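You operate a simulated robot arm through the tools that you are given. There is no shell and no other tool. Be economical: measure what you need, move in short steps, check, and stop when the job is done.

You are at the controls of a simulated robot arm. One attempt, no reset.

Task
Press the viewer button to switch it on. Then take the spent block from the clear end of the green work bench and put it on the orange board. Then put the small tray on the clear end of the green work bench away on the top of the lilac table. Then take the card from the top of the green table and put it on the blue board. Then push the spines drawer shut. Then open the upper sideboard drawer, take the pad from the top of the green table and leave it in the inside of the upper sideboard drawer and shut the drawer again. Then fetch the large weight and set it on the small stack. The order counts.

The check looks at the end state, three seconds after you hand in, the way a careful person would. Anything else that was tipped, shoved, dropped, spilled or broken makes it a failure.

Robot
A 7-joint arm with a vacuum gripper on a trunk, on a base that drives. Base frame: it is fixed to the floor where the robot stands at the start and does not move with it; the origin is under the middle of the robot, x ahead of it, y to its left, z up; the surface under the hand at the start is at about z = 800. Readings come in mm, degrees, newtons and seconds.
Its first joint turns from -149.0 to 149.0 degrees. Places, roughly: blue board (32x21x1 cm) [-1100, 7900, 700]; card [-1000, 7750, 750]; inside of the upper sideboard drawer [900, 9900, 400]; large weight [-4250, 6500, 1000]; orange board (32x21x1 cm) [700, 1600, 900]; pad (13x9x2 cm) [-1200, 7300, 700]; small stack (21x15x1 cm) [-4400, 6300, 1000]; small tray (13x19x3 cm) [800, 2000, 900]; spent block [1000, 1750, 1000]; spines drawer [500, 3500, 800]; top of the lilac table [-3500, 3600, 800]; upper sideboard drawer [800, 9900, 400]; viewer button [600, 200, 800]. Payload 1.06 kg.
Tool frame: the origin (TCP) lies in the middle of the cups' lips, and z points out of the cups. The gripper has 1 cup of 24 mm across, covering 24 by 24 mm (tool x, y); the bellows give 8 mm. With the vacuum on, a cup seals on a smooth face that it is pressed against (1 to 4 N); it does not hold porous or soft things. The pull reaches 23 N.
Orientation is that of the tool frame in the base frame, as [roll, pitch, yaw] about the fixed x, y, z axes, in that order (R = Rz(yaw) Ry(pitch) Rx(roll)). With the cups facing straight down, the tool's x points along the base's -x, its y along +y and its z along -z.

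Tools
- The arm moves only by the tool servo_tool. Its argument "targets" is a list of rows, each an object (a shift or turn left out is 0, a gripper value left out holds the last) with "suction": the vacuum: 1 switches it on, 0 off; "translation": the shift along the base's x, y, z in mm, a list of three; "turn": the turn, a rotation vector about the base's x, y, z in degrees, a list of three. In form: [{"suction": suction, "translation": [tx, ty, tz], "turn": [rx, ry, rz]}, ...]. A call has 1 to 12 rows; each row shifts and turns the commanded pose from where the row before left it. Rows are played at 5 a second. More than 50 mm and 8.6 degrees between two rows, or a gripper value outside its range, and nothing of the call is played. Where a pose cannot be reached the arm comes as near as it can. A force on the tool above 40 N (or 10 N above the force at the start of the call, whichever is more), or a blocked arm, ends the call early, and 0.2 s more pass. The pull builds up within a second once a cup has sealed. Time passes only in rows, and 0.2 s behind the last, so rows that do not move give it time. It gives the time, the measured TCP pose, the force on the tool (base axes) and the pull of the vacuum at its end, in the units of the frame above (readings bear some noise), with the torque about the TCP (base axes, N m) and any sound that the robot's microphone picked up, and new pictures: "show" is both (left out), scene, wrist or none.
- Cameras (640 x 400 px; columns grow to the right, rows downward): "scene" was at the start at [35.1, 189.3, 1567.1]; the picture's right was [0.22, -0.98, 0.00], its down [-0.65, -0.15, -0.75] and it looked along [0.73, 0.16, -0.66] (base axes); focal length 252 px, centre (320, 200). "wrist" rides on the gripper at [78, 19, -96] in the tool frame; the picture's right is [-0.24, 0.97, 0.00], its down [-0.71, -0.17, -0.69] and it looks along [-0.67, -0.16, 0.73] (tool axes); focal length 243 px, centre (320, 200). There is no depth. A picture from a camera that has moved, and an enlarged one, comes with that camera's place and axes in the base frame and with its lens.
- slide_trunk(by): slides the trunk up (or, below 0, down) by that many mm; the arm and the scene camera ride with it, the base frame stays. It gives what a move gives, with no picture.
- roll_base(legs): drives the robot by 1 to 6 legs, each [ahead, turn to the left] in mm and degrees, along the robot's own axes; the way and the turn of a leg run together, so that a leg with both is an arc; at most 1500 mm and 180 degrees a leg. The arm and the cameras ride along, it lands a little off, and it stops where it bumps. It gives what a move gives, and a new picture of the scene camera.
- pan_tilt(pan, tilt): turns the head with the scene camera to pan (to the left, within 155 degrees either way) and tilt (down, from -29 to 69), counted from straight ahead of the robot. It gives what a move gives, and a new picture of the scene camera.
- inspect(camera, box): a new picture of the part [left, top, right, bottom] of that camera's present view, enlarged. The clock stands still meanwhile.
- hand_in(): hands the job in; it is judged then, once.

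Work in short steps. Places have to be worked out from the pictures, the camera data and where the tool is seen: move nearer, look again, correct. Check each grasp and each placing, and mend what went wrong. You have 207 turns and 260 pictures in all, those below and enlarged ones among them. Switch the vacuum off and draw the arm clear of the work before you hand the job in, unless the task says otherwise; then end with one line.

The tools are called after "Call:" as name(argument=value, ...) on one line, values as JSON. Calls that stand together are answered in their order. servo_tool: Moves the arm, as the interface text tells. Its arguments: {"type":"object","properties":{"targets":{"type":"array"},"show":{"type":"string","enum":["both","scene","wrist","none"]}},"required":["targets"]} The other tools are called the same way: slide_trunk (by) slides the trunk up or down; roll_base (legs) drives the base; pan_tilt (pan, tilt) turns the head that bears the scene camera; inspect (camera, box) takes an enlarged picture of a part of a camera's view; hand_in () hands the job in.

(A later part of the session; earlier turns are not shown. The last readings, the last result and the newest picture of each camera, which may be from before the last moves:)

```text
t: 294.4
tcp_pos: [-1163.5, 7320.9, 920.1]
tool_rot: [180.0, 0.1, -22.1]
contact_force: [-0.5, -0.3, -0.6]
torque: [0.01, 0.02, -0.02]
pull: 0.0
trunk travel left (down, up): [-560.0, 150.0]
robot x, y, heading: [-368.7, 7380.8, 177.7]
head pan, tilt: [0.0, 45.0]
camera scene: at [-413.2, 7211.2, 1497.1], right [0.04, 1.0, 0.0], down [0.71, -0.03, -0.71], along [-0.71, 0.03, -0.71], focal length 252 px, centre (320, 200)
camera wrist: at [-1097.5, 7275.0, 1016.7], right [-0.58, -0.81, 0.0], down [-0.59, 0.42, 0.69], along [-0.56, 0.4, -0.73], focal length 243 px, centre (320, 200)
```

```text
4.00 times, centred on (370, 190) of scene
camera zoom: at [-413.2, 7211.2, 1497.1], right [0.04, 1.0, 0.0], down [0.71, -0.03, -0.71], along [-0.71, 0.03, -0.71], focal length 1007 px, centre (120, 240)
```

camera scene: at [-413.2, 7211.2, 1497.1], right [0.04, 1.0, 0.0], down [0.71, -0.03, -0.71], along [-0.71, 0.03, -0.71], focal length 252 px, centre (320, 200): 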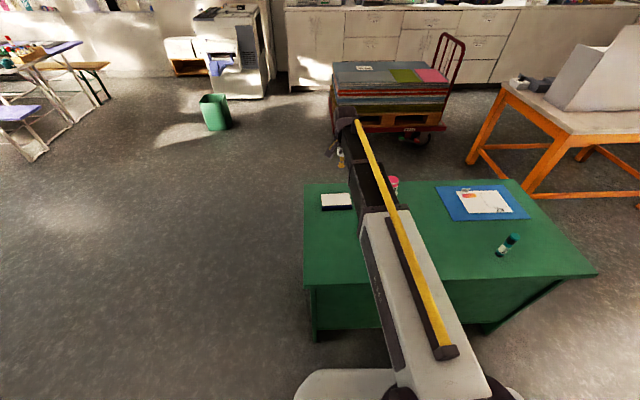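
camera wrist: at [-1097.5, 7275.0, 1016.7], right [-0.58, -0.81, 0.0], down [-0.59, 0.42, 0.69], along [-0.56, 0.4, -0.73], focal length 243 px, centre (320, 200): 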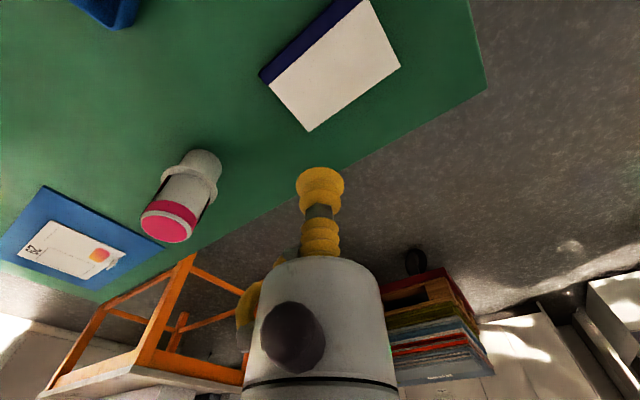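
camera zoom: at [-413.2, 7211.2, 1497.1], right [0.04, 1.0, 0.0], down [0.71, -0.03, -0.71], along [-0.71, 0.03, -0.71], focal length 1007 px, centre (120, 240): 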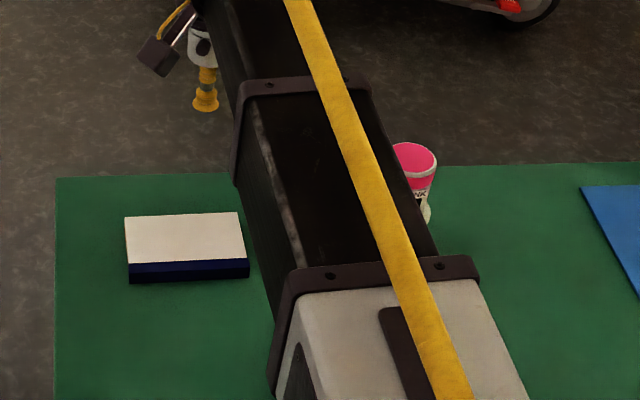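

Pad top centre ≈(−1168,7309), z≈738. I go down onto it with vacuum on.

Call:
servo_tool(targets=[{"translation": [-4, -12, -40]}, {"translation": [0, 0, -45]}, {"translation": [0, 0, -45]}, {"translation": [0, 0, -25], "suction": 1}, {}], show="wrist")

Call:
servo_tool(targets=[{"translation": [0, 0, -8]}, {"translation": [0, 0, -5]}, {"translation": [0, 0, -4]}, {"translation": [0, 0, -3]}, {}, {}], show="wrist")

```text
t: 295.6
tcp_pos: [-1164.2, 7310.4, 765.3]
tool_rot: [-179.9, 0.1, -22.1]
contact_force: [0.3, -0.1, 0.0]
torque: [0.0, 0.0, 0.0]
pull: 0.1
trunk travel left (down, up): [-560.0, 150.0]
robot x, y, heading: [-370.3, 7378.3, 177.6]
head pan, tilt: [0.0, 45.0]
camera wrist: at [-1100.3, 7263.3, 862.6], right [-0.58, -0.81, 0.0], down [-0.59, 0.42, 0.69], along [-0.56, 0.4, -0.73], focal length 243 px, centre (320, 200)
```

wrist: 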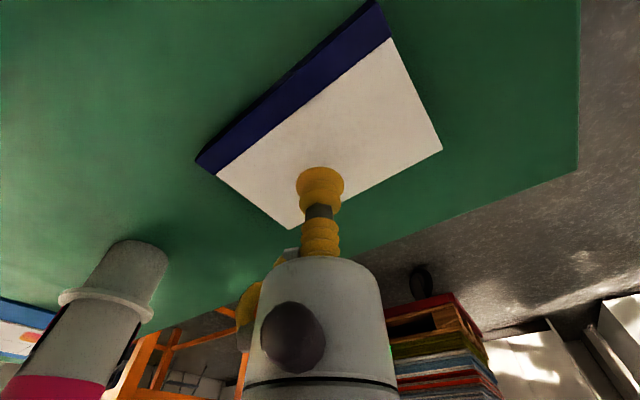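

```text
t: 297.1
tcp_pos: [-1163.3, 7309.7, 746.1]
tool_rot: [180.0, 0.2, -22.2]
contact_force: [-0.1, 0.5, 0.6]
torque: [-0.01, -0.01, 0.01]
pull: 0.0
trunk travel left (down, up): [-560.0, 150.0]
robot x, y, heading: [-368.3, 7375.6, 177.7]
head pan, tilt: [0.0, 45.0]
camera wrist: at [-1099.2, 7262.9, 843.6], right [-0.58, -0.81, 0.0], down [-0.59, 0.42, 0.69], along [-0.56, 0.4, -0.73], focal length 243 px, centre (320, 200)
```

wrist: 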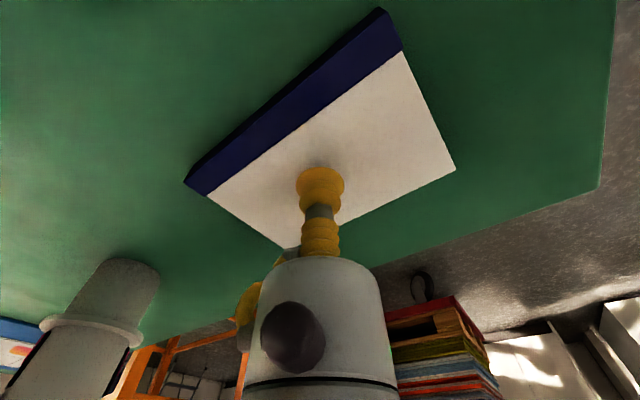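

Call:
servo_tool(targets=[{"translation": [2, 0, -4]}, {"translation": [0, 0, -3]}, {"translation": [0, 0, -3]}, {"translation": [0, 0, -2]}, {}, {}], show="none")

```text
t: 298.4
tcp_pos: [-1162.7, 7309.7, 736.1]
tool_rot: [179.9, 0.2, -22.2]
contact_force: [-3.1, 0.9, 15.2]
torque: [0.01, -0.01, -0.01]
pull: 22.8
trunk travel left (down, up): [-560.0, 150.0]
robot x, y, heading: [-370.2, 7374.5, 177.6]
head pan, tilt: [0.0, 45.0]
```

Sealed. I lift the pad and bring it in front of the robot.

Call:
servo_tool(targets=[{"translation": [0, 0, 10]}, {"translation": [0, 0, 30]}, {"translation": [0, 0, 45]}, {"translation": [0, 0, 45]}, {"translation": [0, 0, 45]}, {"translation": [0, 0, 45]}, {"translation": [0, 0, 45]}, {"translation": [35, 30, 15]}, {"translation": [35, 30, 0]}, {"translation": [35, 30, 0]}, {}])

```text
t: 300.9
tcp_pos: [-1055.0, 7400.1, 1015.0]
tool_rot: [179.9, 0.1, -22.2]
contact_force: [0.0, -0.3, -1.9]
torque: [-0.03, 0.02, -0.02]
pull: 22.9
trunk travel left (down, up): [-560.0, 150.0]
robot x, y, heading: [-370.7, 7379.4, 177.7]
head pan, tilt: [0.0, 45.0]
camera scene: at [-412.9, 7211.4, 1497.2], right [0.04, 1.0, 0.0], down [0.71, -0.03, -0.71], along [-0.71, 0.03, -0.71], focal length 252 px, centre (320, 200)
camera wrist: at [-990.2, 7354.5, 1113.1], right [-0.58, -0.81, 0.0], down [-0.59, 0.42, 0.69], along [-0.56, 0.4, -0.73], focal length 243 px, centre (320, 200)
```

scene: 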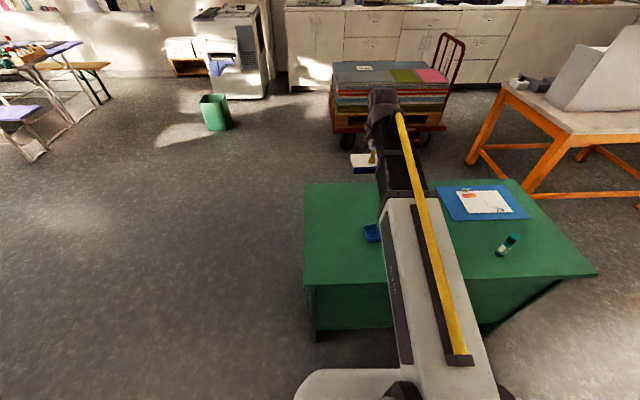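
wrist: 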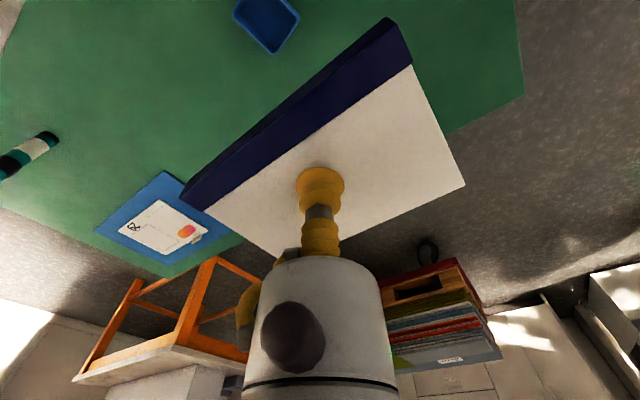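

I drive back north to the sideboard with the pad.

Call:
roll_base(legs=[[0, -90], [1500, 0], [1050, 0], [0, -88]])

Call:
pan_tilt(pan=0, tilt=45)

```text
t: 320.9
tcp_pos: [361.9, 9938.9, 1015.8]
tool_rot: [179.9, 0.1, 159.3]
contact_force: [-1.0, -0.4, -2.0]
torque: [0.01, 0.01, -0.02]
pull: 23.3
trunk travel left (down, up): [-560.0, 150.0]
robot x, y, heading: [-327.1, 9943.6, -0.9]
head pan, tilt: [0.0, 45.0]
camera scene: at [-288.7, 10114.6, 1497.1], right [-0.02, -1.0, 0.0], down [-0.71, 0.01, -0.71], along [0.71, -0.01, -0.71], focal length 252 px, centre (320, 200)
```

scene: 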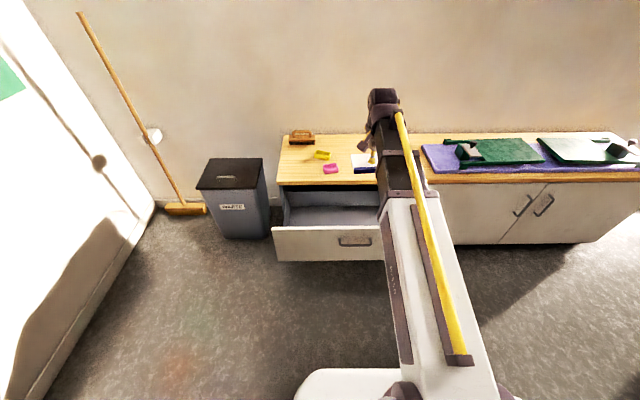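

```text
t: 321.5
tcp_pos: [362.3, 9939.2, 1015.7]
tool_rot: [-180.0, 0.2, 159.3]
contact_force: [-0.1, -0.8, -1.6]
torque: [0.01, 0.0, 0.01]
pull: 23.1
trunk travel left (down, up): [-560.0, 150.0]
robot x, y, heading: [-325.6, 9946.9, -1.0]
head pan, tilt: [0.0, 45.0]
camera scene: at [-288.7, 10114.6, 1497.1], right [-0.02, -1.0, 0.0], down [-0.71, 0.01, -0.71], along [0.71, -0.01, -0.71], focal length 252 px, centre (320, 200)
```

scene: 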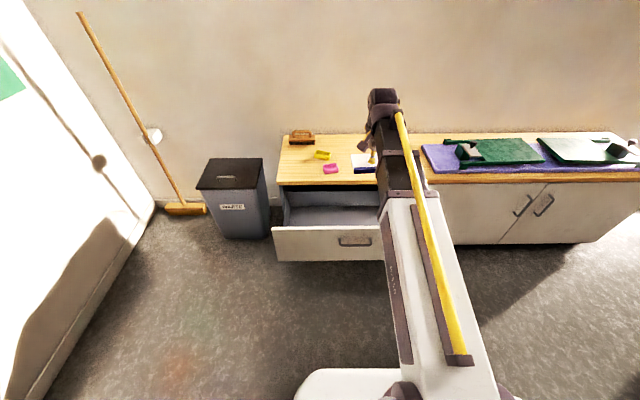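

Drawer is still open (front x≈411, inside to ≈690). I drive 150 mm closer and lower the trunk 200 mm.

Call:
roll_base(legs=[[150, 0]])

Call:
slide_trunk(by=-200)

Call:
servo_tool(targets=[{"translation": [28, 5, 0]}, {"translation": [28, 5, 0]}, {"translation": [0, 0, -40]}, {}])

```text
t: 322.9
tcp_pos: [510.4, 9937.4, 1016.2]
tool_rot: [180.0, 0.0, 159.3]
contact_force: [0.3, -0.7, -1.9]
torque: [0.01, 0.02, -0.03]
pull: 23.0
trunk travel left (down, up): [-560.0, 150.0]
robot x, y, heading: [-174.9, 9939.9, -0.7]
head pan, tilt: [0.0, 45.0]
camera scene: at [-140.3, 10112.1, 1497.1], right [-0.02, -1.0, 0.0], down [-0.71, 0.01, -0.71], along [0.71, -0.01, -0.71], focal length 252 px, centre (320, 200)
```

scene: 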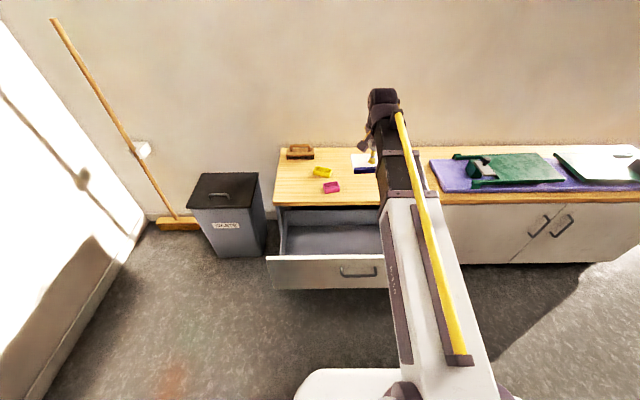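

```text
t: 325.1
tcp_pos: [511.2, 9936.4, 815.7]
tool_rot: [-180.0, 0.1, 159.3]
contact_force: [-0.2, -0.1, -1.2]
torque: [0.04, 0.01, 0.02]
pull: 23.0
trunk travel left (down, up): [-360.0, 350.0]
robot x, y, heading: [-181.8, 9940.9, -0.8]
head pan, tilt: [0.0, 45.0]
```

```text
t: 326.1
tcp_pos: [567.0, 9946.4, 773.4]
tool_rot: [-180.0, 0.1, 159.3]
contact_force: [-0.4, -0.4, -2.7]
torque: [-0.03, 0.02, 0.01]
pull: 23.0
trunk travel left (down, up): [-360.0, 350.0]
robot x, y, heading: [-176.2, 9944.1, -0.9]
head pan, tilt: [0.0, 45.0]
camera scene: at [-140.2, 10112.1, 1297.1], right [-0.02, -1.0, 0.0], down [-0.71, 0.01, -0.71], along [0.71, -0.01, -0.71], focal length 252 px, centre (320, 200)
camera wrist: at [499.6, 9992.5, 870.3], right [0.56, 0.83, 0.0], down [0.6, -0.41, 0.69], along [0.57, -0.39, -0.73], focal length 243 px, centre (320, 200)
```

scene: 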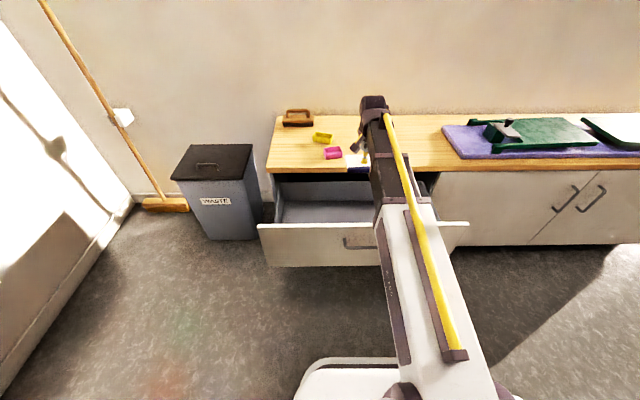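
wrist: 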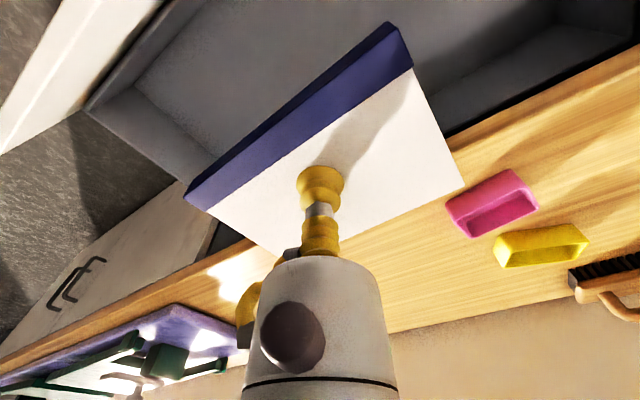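

Pad hangs over the open drawer. I lower stepwise to z≈650 and check clearances.

Call:
servo_tool(targets=[{"translation": [-8, 0, -40]}, {"translation": [0, 0, -40]}, {"translation": [0, 0, -40]}, {}])

```text
t: 327.1
tcp_pos: [558.7, 9946.0, 654.3]
tool_rot: [180.0, 0.1, 159.3]
contact_force: [0.5, 0.3, -1.8]
torque: [0.0, 0.01, 0.01]
pull: 22.4
trunk travel left (down, up): [-360.0, 350.0]
robot x, y, heading: [-178.9, 9940.0, -0.8]
head pan, tilt: [0.0, 45.0]
camera scene: at [-140.2, 10112.1, 1297.1], right [-0.02, -1.0, 0.0], down [-0.71, 0.01, -0.71], along [0.71, -0.01, -0.71], focal length 252 px, centre (320, 200)
camera wrist: at [491.4, 9992.1, 751.1], right [0.56, 0.83, 0.0], down [0.6, -0.41, 0.69], along [0.57, -0.39, -0.73], focal length 243 px, centre (320, 200)
```

scene: 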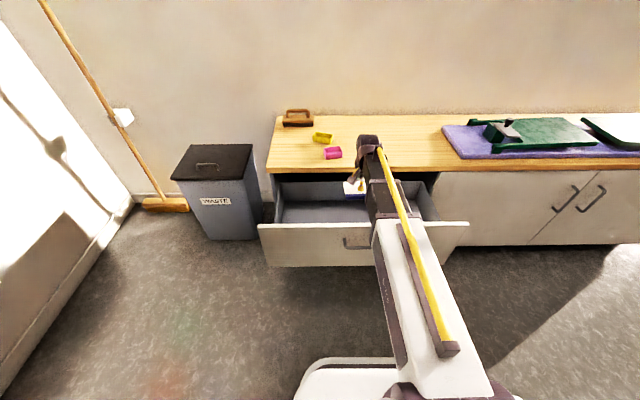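
wrist: 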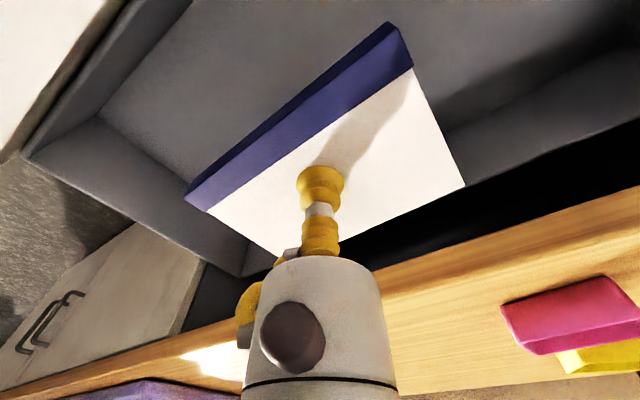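

The drawer's back wall is at x≈650, so I centre at x≈542 and lower to 560.

Call:
servo_tool(targets=[{"translation": [-16, 0, -30]}, {"translation": [0, 0, -35]}, {"translation": [0, 0, -30]}, {}])

Call:
inspect(camera="scene", box=[250, 120, 490, 280])

```text
t: 328.1
tcp_pos: [541.7, 9946.2, 560.7]
tool_rot: [179.9, 0.0, 159.3]
contact_force: [-0.7, -0.2, -2.5]
torque: [-0.01, 0.03, 0.02]
pull: 22.9
trunk travel left (down, up): [-360.0, 350.0]
robot x, y, heading: [-177.1, 9942.6, -1.0]
head pan, tilt: [0.0, 45.0]
camera scene: at [-140.2, 10112.1, 1297.1], right [-0.02, -1.0, 0.0], down [-0.71, 0.01, -0.71], along [0.71, -0.01, -0.71], focal length 252 px, centre (320, 200)
camera wrist: at [475.3, 9991.6, 657.7], right [0.56, 0.83, 0.0], down [0.6, -0.41, 0.69], along [0.57, -0.39, -0.73], focal length 243 px, centre (320, 200)
```

scene: 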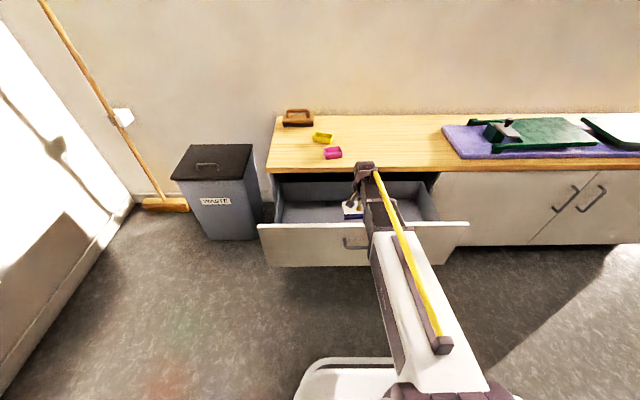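
wrist: 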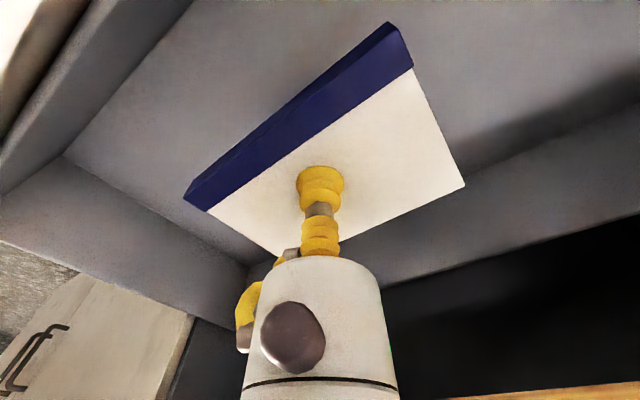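

```text
2.50 times, centred on (370, 200) of scene
camera zoom: at [-140.2, 10112.1, 1297.1], right [-0.02, -1.0, 0.0], down [-0.71, 0.01, -0.71], along [0.71, -0.01, -0.71], focal length 629 px, centre (195, 200)
```

zoom: 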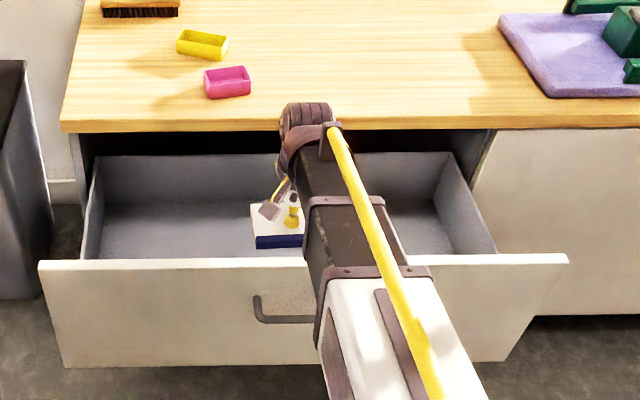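

Forearm is well above the drawer front. I lower further in steps, watching force.

Call:
servo_tool(targets=[{"translation": [0, 0, -15]}, {"translation": [0, 0, -15]}, {"translation": [0, 0, -10]}, {}])

```text
t: 329.1
tcp_pos: [542.3, 9946.9, 520.3]
tool_rot: [-179.9, 0.1, 159.4]
contact_force: [-0.8, -0.6, -0.8]
torque: [-0.02, 0.02, 0.0]
pull: 22.8
trunk travel left (down, up): [-360.0, 350.0]
robot x, y, heading: [-179.3, 9940.9, -1.3]
head pan, tilt: [0.0, 45.0]
camera scene: at [-140.2, 10112.1, 1297.1], right [-0.02, -1.0, 0.0], down [-0.71, 0.01, -0.71], along [0.71, -0.01, -0.71], focal length 252 px, centre (320, 200)
camera wrist: at [475.3, 9991.7, 617.1], right [0.56, 0.83, 0.0], down [0.6, -0.41, 0.69], along [0.57, -0.39, -0.73], focal length 243 px, centre (320, 200)
```

scene: 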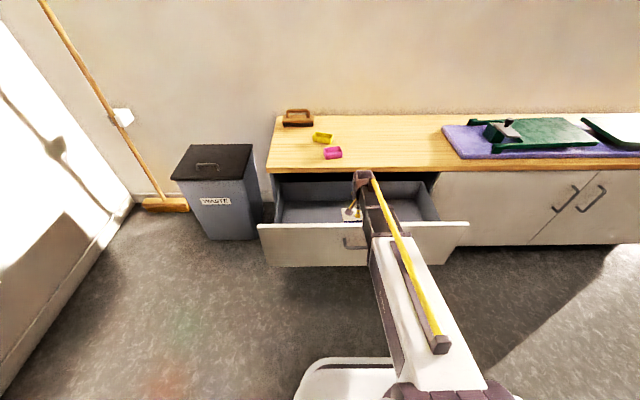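
wrist: 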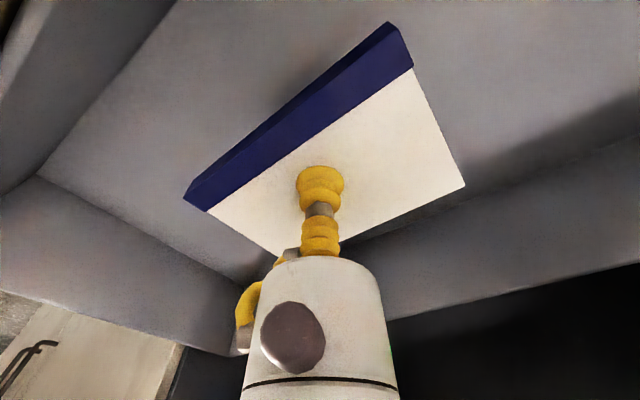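

Drawer floor ≈398, and the forearm would come close to the drawer's front edge. I raise the trunk 250 mm and drive 80 mm closer so the arm comes down steeper.

Call:
slide_trunk(by=250)

Call:
roll_base(legs=[[80, 0]])

Call:
servo_tool(targets=[{"translation": [-28, 0, 0]}, {"translation": [-28, 0, 0]}, {"translation": [-24, 0, -30]}, {"translation": [0, 0, -50]}, {"translation": [0, 0, -50]}, {"translation": [0, 0, -50]}, {"translation": [0, 0, -40]}, {}])

```text
t: 331.6
tcp_pos: [542.6, 9946.1, 769.1]
tool_rot: [180.0, 0.1, 159.3]
contact_force: [-0.3, 0.4, -1.3]
torque: [0.01, -0.01, 0.0]
pull: 22.6
trunk travel left (down, up): [-610.0, 100.0]
robot x, y, heading: [-181.2, 9945.7, -1.2]
head pan, tilt: [0.0, 45.0]
```

```text
t: 332.7
tcp_pos: [623.3, 9944.1, 770.5]
tool_rot: [180.0, 0.1, 159.3]
contact_force: [0.4, -0.4, -1.9]
torque: [0.02, -0.02, -0.01]
pull: 23.1
trunk travel left (down, up): [-610.0, 100.0]
robot x, y, heading: [-93.9, 9936.7, -1.1]
head pan, tilt: [0.0, 45.0]
camera scene: at [-60.8, 10110.8, 1547.1], right [-0.02, -1.0, 0.0], down [-0.71, 0.01, -0.71], along [0.71, -0.01, -0.71], focal length 252 px, centre (320, 200)
```

scene: 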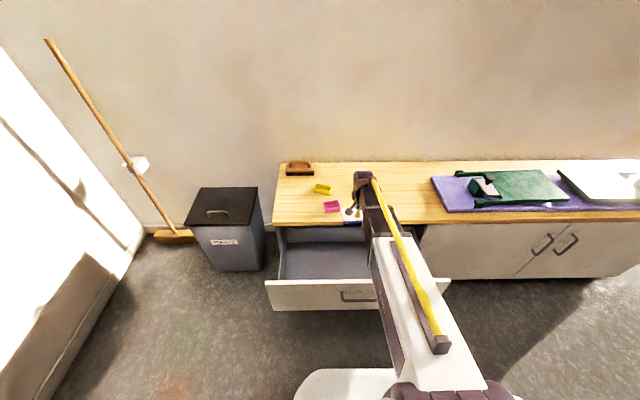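

```text
t: 334.5
tcp_pos: [540.3, 9942.8, 548.0]
tool_rot: [-180.0, 0.0, 159.3]
contact_force: [-0.3, -0.2, -2.3]
torque: [0.03, 0.0, -0.02]
pull: 23.3
trunk travel left (down, up): [-610.0, 100.0]
robot x, y, heading: [-98.9, 9938.6, -1.1]
head pan, tilt: [0.0, 45.0]
camera scene: at [-60.6, 10110.8, 1547.1], right [-0.02, -1.0, 0.0], down [-0.71, 0.01, -0.71], along [0.71, -0.01, -0.71], focal length 252 px, centre (320, 200)
camera wrist: at [473.4, 9989.4, 645.5], right [0.56, 0.83, 0.0], down [0.6, -0.41, 0.69], along [0.57, -0.39, -0.73], focal length 243 px, centre (320, 200)
```

scene: 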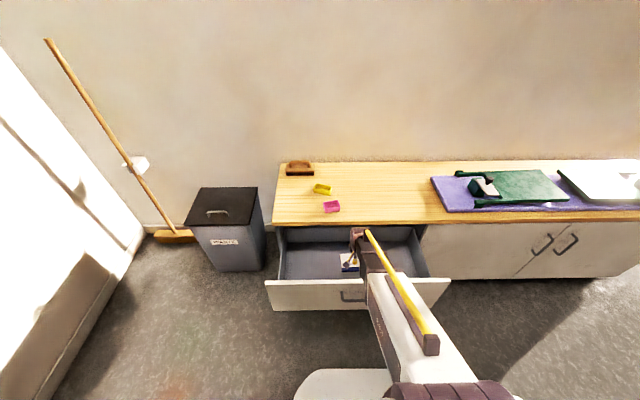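
wrist: 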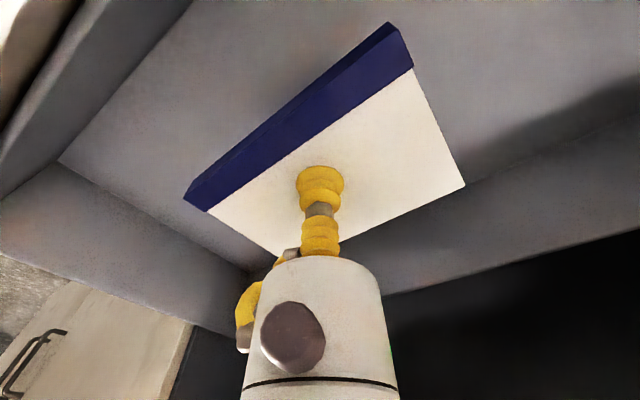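

The arm is steeper now. I continue down to about 440.

Call:
servo_tool(targets=[{"translation": [0, 0, -30]}, {"translation": [0, 0, -30]}, {"translation": [0, 0, -25]}, {"translation": [0, 0, -15]}, {}])

Call:
inspect(camera="scene", box=[250, 200, 460, 330])

```text
t: 335.7
tcp_pos: [540.4, 9942.9, 449.6]
tool_rot: [180.0, 0.1, 159.2]
contact_force: [0.1, 0.9, -1.0]
torque: [0.02, 0.02, 0.01]
pull: 23.3
trunk travel left (down, up): [-610.0, 100.0]
robot x, y, heading: [-102.5, 9943.8, -0.8]
head pan, tilt: [0.0, 45.0]
camera scene: at [-60.7, 10110.8, 1547.1], right [-0.02, -1.0, 0.0], down [-0.71, 0.01, -0.71], along [0.71, -0.01, -0.71], focal length 252 px, centre (320, 200)
camera wrist: at [474.2, 9990.5, 546.5], right [0.56, 0.83, 0.0], down [0.6, -0.41, 0.69], along [0.57, -0.39, -0.73], focal length 243 px, centre (320, 200)
```

scene: 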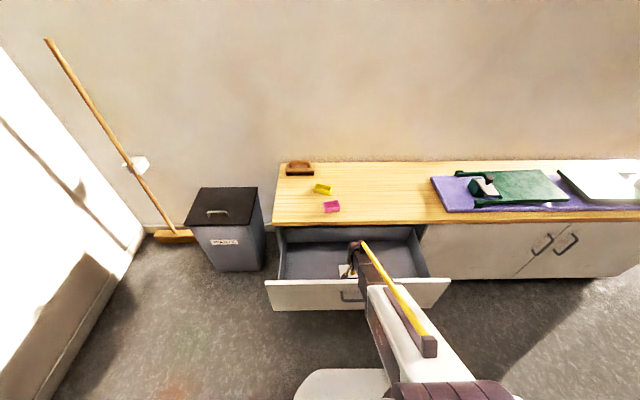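
wrist: 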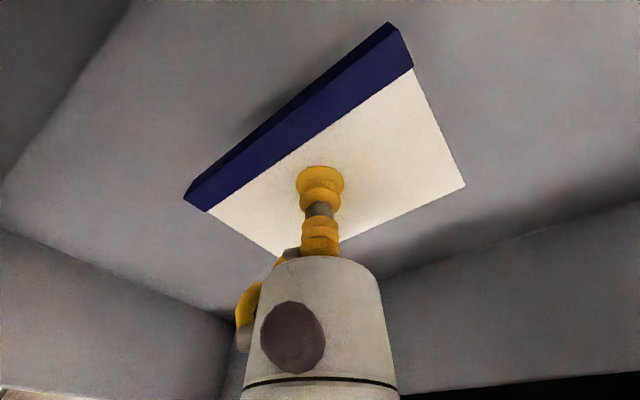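

```text
3.05 times, centred on (355, 265) of scene
camera zoom: at [-60.7, 10110.8, 1547.1], right [-0.02, -1.0, 0.0], down [-0.71, 0.01, -0.71], along [0.71, -0.01, -0.71], focal length 767 px, centre (213, 2)
```

zoom: 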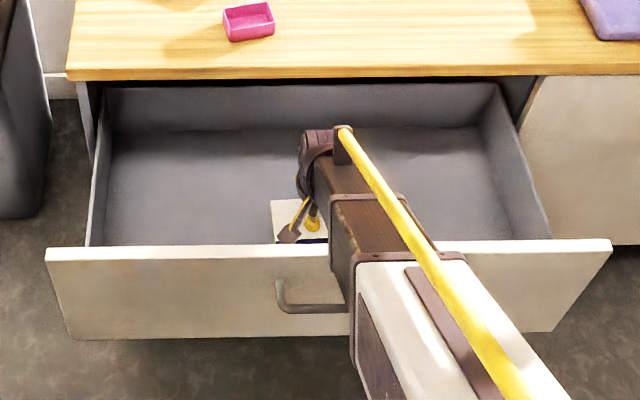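

No contact so far; I continue down in small steps.

Call:
servo_tool(targets=[{"translation": [0, 0, -8]}, {"translation": [0, 0, -7]}, {"translation": [0, 0, -5]}, {}], show="none")

Call:
servo_tool(targets=[{"translation": [0, 0, -3]}, {"translation": [0, 0, -3]}, {}], show="wrist")

```text
t: 336.7
tcp_pos: [541.5, 9944.5, 430.9]
tool_rot: [180.0, 0.1, 159.3]
contact_force: [-0.6, -0.5, -2.3]
torque: [-0.01, 0.03, -0.02]
pull: 22.7
trunk travel left (down, up): [-610.0, 100.0]
robot x, y, heading: [-97.3, 9942.8, -1.1]
head pan, tilt: [0.0, 45.0]
```

```text
t: 337.5
tcp_pos: [541.7, 9943.9, 424.7]
tool_rot: [180.0, 0.1, 159.3]
contact_force: [-0.8, 0.2, -1.8]
torque: [0.02, 0.03, 0.03]
pull: 23.2
trunk travel left (down, up): [-610.0, 100.0]
robot x, y, heading: [-97.6, 9941.9, -0.9]
head pan, tilt: [0.0, 45.0]
camera wrist: at [474.6, 9989.9, 521.6], right [0.56, 0.83, 0.0], down [0.6, -0.41, 0.69], along [0.57, -0.39, -0.73], focal length 243 px, centre (320, 200)
```

wrist: 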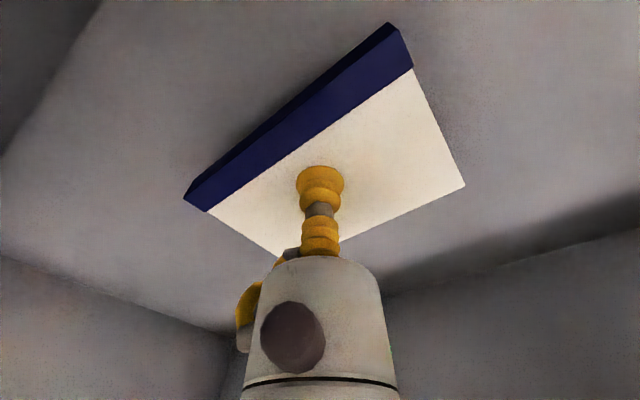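

Call:
servo_tool(targets=[{"translation": [0, 0, -4]}, {"translation": [0, 0, -3]}, {"translation": [0, 0, -3]}, {}], show="none")

```text
t: 338.5
tcp_pos: [541.7, 9944.5, 414.1]
tool_rot: [180.0, 0.2, 159.3]
contact_force: [0.8, 0.5, -2.1]
torque: [0.0, -0.02, 0.02]
pull: 23.2
trunk travel left (down, up): [-610.0, 100.0]
robot x, y, heading: [-96.6, 9938.5, -0.9]
head pan, tilt: [0.0, 45.0]
```

Call:
servo_tool(targets=[{"translation": [0, 0, -3]}, {"translation": [0, 0, -3]}, {"translation": [0, 0, -3]}, {}], show="none")

```text
t: 339.5
tcp_pos: [542.4, 9944.5, 405.0]
tool_rot: [-180.0, 0.1, 159.3]
contact_force: [0.3, 0.6, -1.4]
torque: [0.0, 0.03, 0.01]
pull: 23.2
trunk travel left (down, up): [-610.0, 100.0]
robot x, y, heading: [-101.9, 9937.9, -1.1]
head pan, tilt: [0.0, 45.0]
```

Call:
servo_tool(targets=[{"translation": [0, 0, -3]}, {"translation": [0, 0, -3]}, {"translation": [0, 0, -3]}, {}], show="wrist")

```text
t: 340.5
tcp_pos: [541.1, 9944.5, 397.6]
tool_rot: [-180.0, -0.1, 159.4]
contact_force: [1.1, 1.4, 5.1]
torque: [0.0, -0.05, 0.01]
pull: 23.0
trunk travel left (down, up): [-610.0, 100.0]
robot x, y, heading: [-98.5, 9938.6, -0.8]
head pan, tilt: [0.0, 45.0]
camera wrist: at [474.5, 9990.4, 494.0], right [0.56, 0.83, 0.0], down [0.6, -0.41, 0.69], along [0.57, -0.39, -0.73], focal length 243 px, centre (320, 200)
```

wrist: 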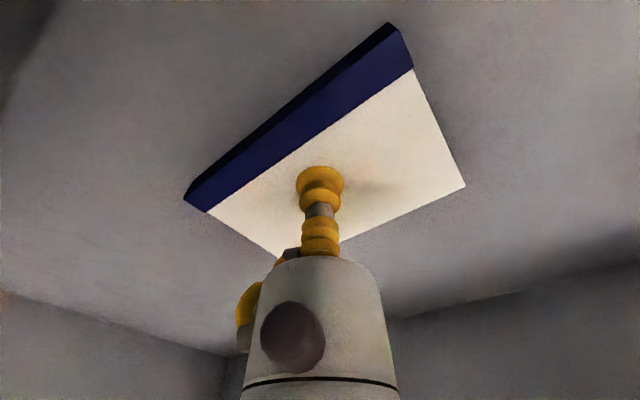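

Contact with the drawer floor. I release and rise straight up.

Call:
servo_tool(targets=[{"suction": 0}, {}, {}, {}, {"translation": [0, 0, 10]}, {"translation": [0, 0, 40]}, {"translation": [0, 0, 50]}, {"translation": [0, 0, 50]}, {"translation": [0, 0, 50]}, {"translation": [0, 0, 50]}, {"translation": [0, 0, 50]}, {}])

```text
t: 343.1
tcp_pos: [542.3, 9943.3, 698.4]
tool_rot: [180.0, 0.1, 159.3]
contact_force: [0.4, -0.6, -0.1]
torque: [0.0, -0.02, 0.01]
pull: 0.0
trunk travel left (down, up): [-610.0, 100.0]
robot x, y, heading: [-97.1, 9938.9, -0.7]
head pan, tilt: [0.0, 45.0]
camera scene: at [-61.0, 10110.8, 1547.1], right [-0.02, -1.0, 0.0], down [-0.71, 0.01, -0.71], along [0.71, -0.01, -0.71], focal length 252 px, centre (320, 200)
camera wrist: at [475.0, 9990.1, 795.1], right [0.56, 0.83, 0.0], down [0.6, -0.41, 0.69], along [0.57, -0.39, -0.73], focal length 243 px, centre (320, 200)
```

scene: 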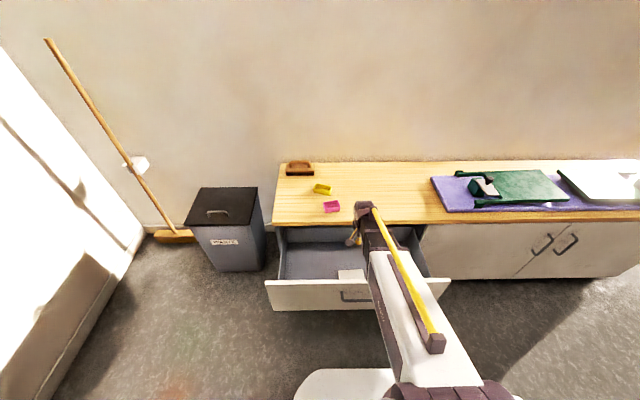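
wrist: 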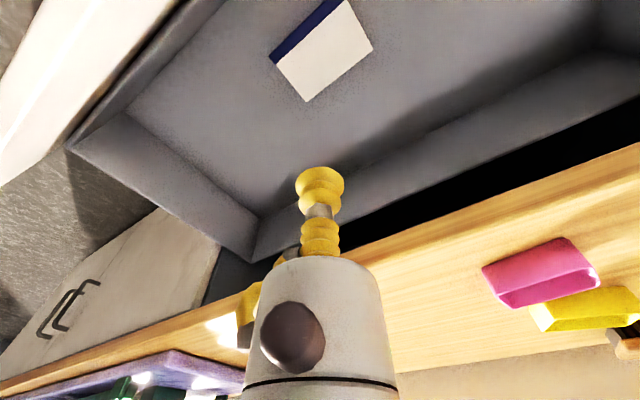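

Pad lies in the drawer. I back away and turn the tool horizontal to push the drawer shut.

Call:
roll_base(legs=[[-560, 0]])

Call:
servo_tool(targets=[{"translation": [14, 0, 0], "turn": [0, -8, 0]}, {"translation": [14, 0, 0], "turn": [0, -8, 0]}, {"translation": [14, 0, 0], "turn": [0, -8, 0]}, {"translation": [14, 0, 0], "turn": [0, -8, 0]}, {"translation": [14, 0, 0], "turn": [0, -8, 0]}, {"translation": [14, 0, 0], "turn": [0, -8, 0]}, {"translation": [14, 0, 0], "turn": [0, -8, 0]}, {"translation": [14, 0, 0], "turn": [0, -8, 0]}, {"translation": [14, 0, 0], "turn": [0, -8, 0]}, {"translation": [14, 0, 0], "turn": [0, -8, 0]}, {"translation": [10, 0, 0], "turn": [0, -7, 0]}, {}], show="none")

Call:
slide_trunk(by=-210)

```text
t: 346.3
tcp_pos: [-24.2, 9956.4, 697.3]
tool_rot: [180.0, 0.1, 159.8]
contact_force: [-0.2, 0.5, 0.3]
torque: [0.03, 0.02, -0.03]
pull: 0.0
trunk travel left (down, up): [-610.0, 100.0]
robot x, y, heading: [-666.1, 9943.9, -0.6]
head pan, tilt: [0.0, 45.0]
camera scene: at [-628.5, 10118.4, 1547.1], right [-0.01, -1.0, 0.0], down [-0.71, 0.01, -0.71], along [0.71, -0.01, -0.71], focal length 252 px, centre (320, 200)
```

scene: 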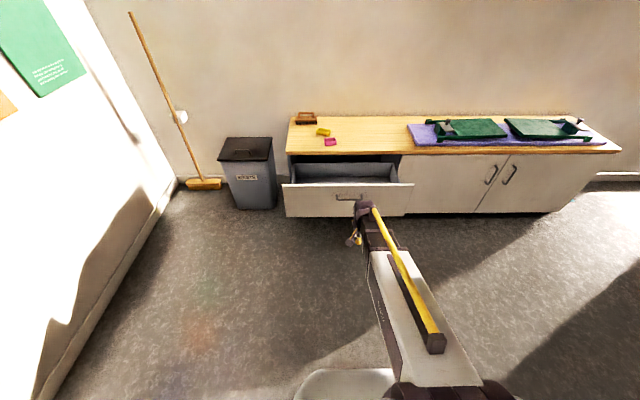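

```text
t: 348.9
tcp_pos: [124.6, 9956.2, 698.5]
tool_rot: [98.2, 69.6, 97.8]
contact_force: [-0.6, -0.6, 0.1]
torque: [0.03, -0.01, 0.02]
pull: 0.1
trunk travel left (down, up): [-610.0, 100.0]
robot x, y, heading: [-661.5, 9950.9, -0.5]
head pan, tilt: [0.0, 45.0]
```

```text
t: 351.2
tcp_pos: [126.1, 9957.7, 488.2]
tool_rot: [98.4, 69.5, 97.8]
contact_force: [0.5, 0.5, -0.5]
torque: [0.02, -0.03, 0.01]
pull: 0.1
trunk travel left (down, up): [-400.0, 310.0]
robot x, y, heading: [-664.6, 9946.7, -0.4]
head pan, tilt: [0.0, 45.0]
```

Tool is horizontal at z≈488. I drive 240 mm forward to just short of the drawer front.

Call:
roll_base(legs=[[240, 0]])

Call:
servo_tool(targets=[{"translation": [0, -12, -10]}, {"translation": [10, -12, -10]}, {}])

```text
t: 353.0
tcp_pos: [368.8, 9957.8, 488.8]
tool_rot: [98.4, 69.5, 98.0]
contact_force: [0.2, -0.4, 0.2]
torque: [0.01, -0.01, -0.03]
pull: 0.1
trunk travel left (down, up): [-400.0, 310.0]
robot x, y, heading: [-418.9, 9944.9, -0.3]
head pan, tilt: [0.0, 45.0]
camera scene: at [-384.9, 10116.7, 1337.1], right [-0.01, -1.0, 0.0], down [-0.71, 0.0, -0.71], along [0.71, 0.0, -0.71], focal length 252 px, centre (320, 200)
```

scene: 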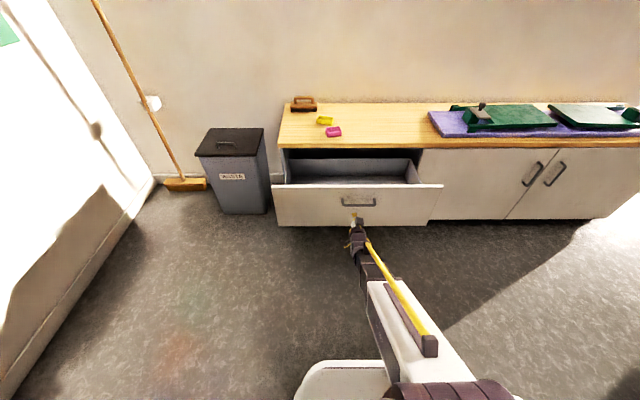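

```text
t: 353.8
tcp_pos: [379.9, 9934.4, 470.0]
tool_rot: [98.4, 69.5, 98.0]
contact_force: [0.1, -0.6, 0.8]
torque: [0.01, -0.01, 0.02]
pull: 0.1
trunk travel left (down, up): [-400.0, 310.0]
robot x, y, heading: [-422.2, 9944.7, -0.6]
head pan, tilt: [0.0, 45.0]
camera scene: at [-384.8, 10116.7, 1337.1], right [-0.01, -1.0, 0.0], down [-0.71, 0.0, -0.71], along [0.71, 0.0, -0.71], focal length 252 px, centre (320, 200)
camera wrist: at [280.1, 9979.0, 408.6], right [0.03, 0.83, 0.56], down [-0.65, -0.41, 0.64], along [0.76, -0.38, 0.53], focal length 243 px, centre (320, 200)
```

scene: 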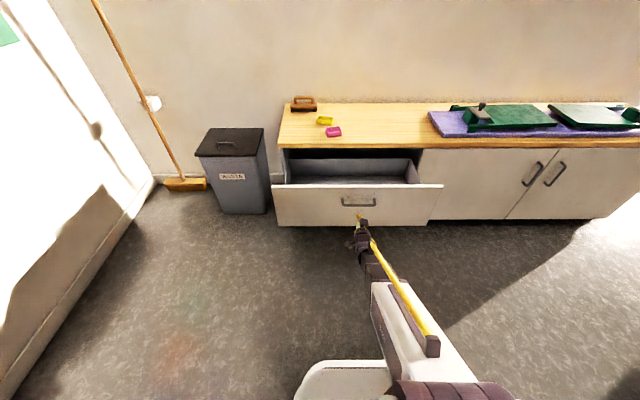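
wrist: 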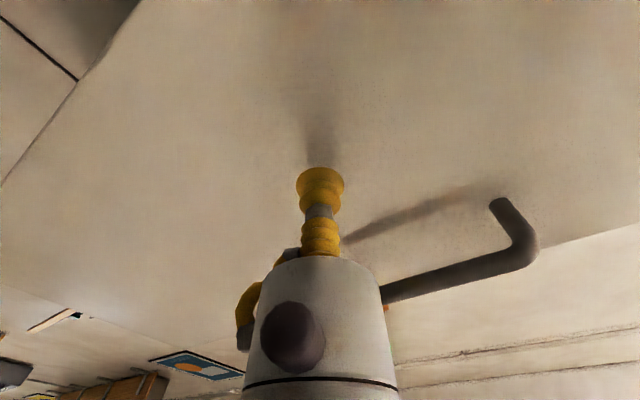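

Cup is ~20 mm off the front, below the handle. I push the drawer in gently so the pad does not slide.

Call:
servo_tool(targets=[{"translation": [12, 0, 0]}, {"translation": [8, 0, 0]}, {"translation": [12, 0, 0]}, {"translation": [15, 0, 0]}, {"translation": [18, 0, 0]}, {"translation": [18, 0, 0]}, {"translation": [18, 0, 0]}, {"translation": [18, 0, 0]}, {"translation": [18, 0, 0]}, {"translation": [18, 0, 0]}, {"translation": [18, 0, 0]}, {}], show="scene")

```text
t: 356.4
tcp_pos: [552.7, 9936.1, 468.2]
tool_rot: [98.4, 69.6, 98.1]
contact_force: [-0.2, 0.8, -0.1]
torque: [0.02, -0.02, 0.02]
pull: 0.1
trunk travel left (down, up): [-400.0, 310.0]
robot x, y, heading: [-421.3, 9947.8, -0.3]
head pan, tilt: [0.0, 45.0]
camera scene: at [-384.8, 10116.7, 1337.1], right [-0.01, -1.0, 0.0], down [-0.71, 0.0, -0.71], along [0.71, 0.0, -0.71], focal length 252 px, centre (320, 200)
```

scene: 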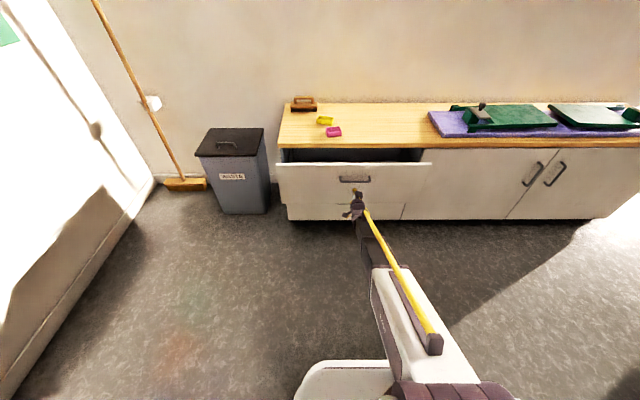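

Call:
servo_tool(targets=[{"translation": [18, 0, 0]}, {"translation": [18, 0, 0]}, {"translation": [18, 0, 0]}, {"translation": [18, 0, 0]}, {"translation": [18, 0, 0]}, {"translation": [15, 0, 0]}, {"translation": [10, 0, 0]}, {"translation": [7, 0, 0]}, {}], show="scene")

```text
t: 358.4
tcp_pos: [676.0, 9933.1, 468.6]
tool_rot: [98.4, 69.6, 98.1]
contact_force: [-1.3, 1.2, -0.1]
torque: [0.01, 0.0, 0.0]
pull: 0.0
trunk travel left (down, up): [-400.0, 310.0]
robot x, y, heading: [-420.2, 9944.7, -0.2]
head pan, tilt: [0.0, 45.0]
camera scene: at [-384.8, 10116.7, 1337.1], right [-0.01, -1.0, 0.0], down [-0.71, 0.0, -0.71], along [0.71, 0.0, -0.71], focal length 252 px, centre (320, 200)
```

scene: 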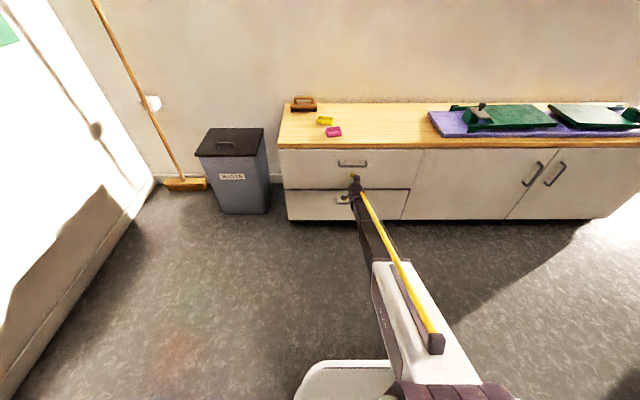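

Almost shut; small steps until the stop force.

Call:
servo_tool(targets=[{"translation": [4, 0, 0]}, {"translation": [4, 0, 0]}, {"translation": [3, 0, 0]}, {"translation": [3, 0, 0]}, {"translation": [3, 0, 0]}, {"translation": [2, 0, 0]}, {}], show="none")

Call:
inspect(camera="scene", box=[260, 130, 460, 240])

```text
t: 360.0
tcp_pos: [692.6, 9932.9, 466.6]
tool_rot: [98.5, 69.6, 98.1]
contact_force: [-4.2, -0.4, -2.7]
torque: [0.0, -0.07, -0.01]
pull: 0.1
trunk travel left (down, up): [-400.0, 310.0]
robot x, y, heading: [-419.9, 9946.5, -0.2]
head pan, tilt: [0.0, 45.0]
```

```text
3.20 times, centred on (360, 185) of scene
camera zoom: at [-384.7, 10116.7, 1337.1], right [-0.01, -1.0, 0.0], down [-0.71, 0.0, -0.71], along [0.71, 0.0, -0.71], focal length 806 px, centre (192, 248)
```

zoom: 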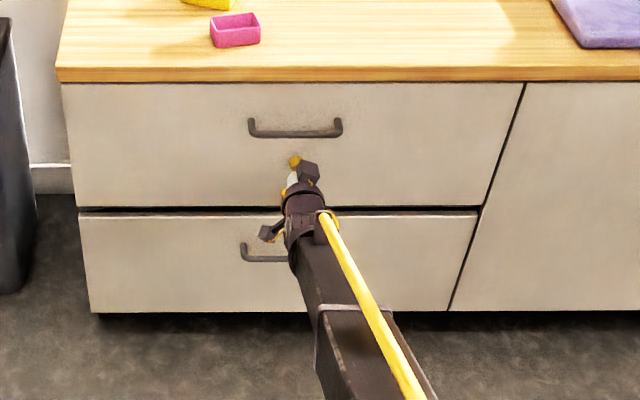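

It's at its stop (−4 N). One more light press, then withdraw.

Call:
servo_tool(targets=[{"translation": [2, 0, 0]}, {"translation": [2, 0, 0]}, {}], show="none")

Call:
servo_tool(targets=[{"translation": [-10, 0, 0]}, {"translation": [-40, 0, 0]}, {"translation": [-45, 0, 0]}, {"translation": [-45, 0, 0]}, {"translation": [-45, 0, 0]}, {"translation": [-45, 0, 0]}, {}], show="scene")

```text
t: 360.8
tcp_pos: [696.5, 9933.3, 467.5]
tool_rot: [98.5, 69.5, 98.2]
contact_force: [-21.0, -1.1, -5.0]
torque: [-0.05, -0.13, 0.03]
pull: 0.0
trunk travel left (down, up): [-400.0, 310.0]
robot x, y, heading: [-419.7, 9948.5, -0.4]
head pan, tilt: [0.0, 45.0]
```

```text
t: 362.4
tcp_pos: [467.6, 9934.2, 469.3]
tool_rot: [98.4, 69.5, 98.0]
contact_force: [0.0, -0.2, -0.8]
torque: [0.02, 0.0, 0.0]
pull: 0.1
trunk travel left (down, up): [-400.0, 310.0]
robot x, y, heading: [-421.4, 9947.0, -0.3]
head pan, tilt: [0.0, 45.0]
camera scene: at [-384.8, 10116.7, 1337.1], right [-0.01, -1.0, 0.0], down [-0.71, 0.0, -0.71], along [0.71, 0.0, -0.71], focal length 252 px, centre (320, 200)
```

scene: 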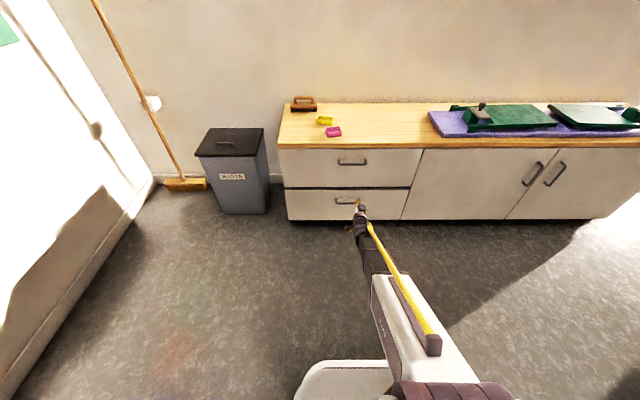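

The drawer is shut. I turn the tool down again, raise the trunk, and then drive to the weight.

Call:
servo_tool(targets=[{"translation": [-14, 0, 0], "turn": [0, 8, 0]}, {"translation": [-14, 0, 0], "turn": [0, 8, 0]}, {"translation": [-14, 0, 0], "turn": [0, 8, 0]}, {"translation": [-14, 0, 0], "turn": [0, 8, 0]}, {"translation": [-14, 0, 0], "turn": [0, 8, 0]}, {"translation": [-14, 0, 0], "turn": [0, 8, 0]}, {"translation": [-14, 0, 0], "turn": [0, 8, 0]}, {"translation": [-14, 0, 0], "turn": [0, 8, 0]}, {"translation": [-14, 0, 0], "turn": [0, 8, 0]}, {"translation": [-14, 0, 0], "turn": [0, 8, 0]}, {"translation": [-10, 0, 0], "turn": [0, 7, 0]}, {}], show="none")

Call:
slide_trunk(by=310)

```text
t: 365.0
tcp_pos: [317.8, 9933.4, 468.6]
tool_rot: [179.9, -0.1, 159.8]
contact_force: [0.4, 0.1, 0.2]
torque: [0.05, -0.01, -0.02]
pull: 0.1
trunk travel left (down, up): [-400.0, 310.0]
robot x, y, heading: [-423.0, 9945.6, -0.2]
head pan, tilt: [0.0, 45.0]
```

```text
t: 368.0
tcp_pos: [318.2, 9933.0, 778.2]
tool_rot: [179.8, 0.0, 159.8]
contact_force: [0.0, -0.2, -0.4]
torque: [0.0, -0.02, 0.0]
pull: 0.0
trunk travel left (down, up): [-710.0, 0.0]
robot x, y, heading: [-420.4, 9947.9, -0.4]
head pan, tilt: [0.0, 45.0]
```

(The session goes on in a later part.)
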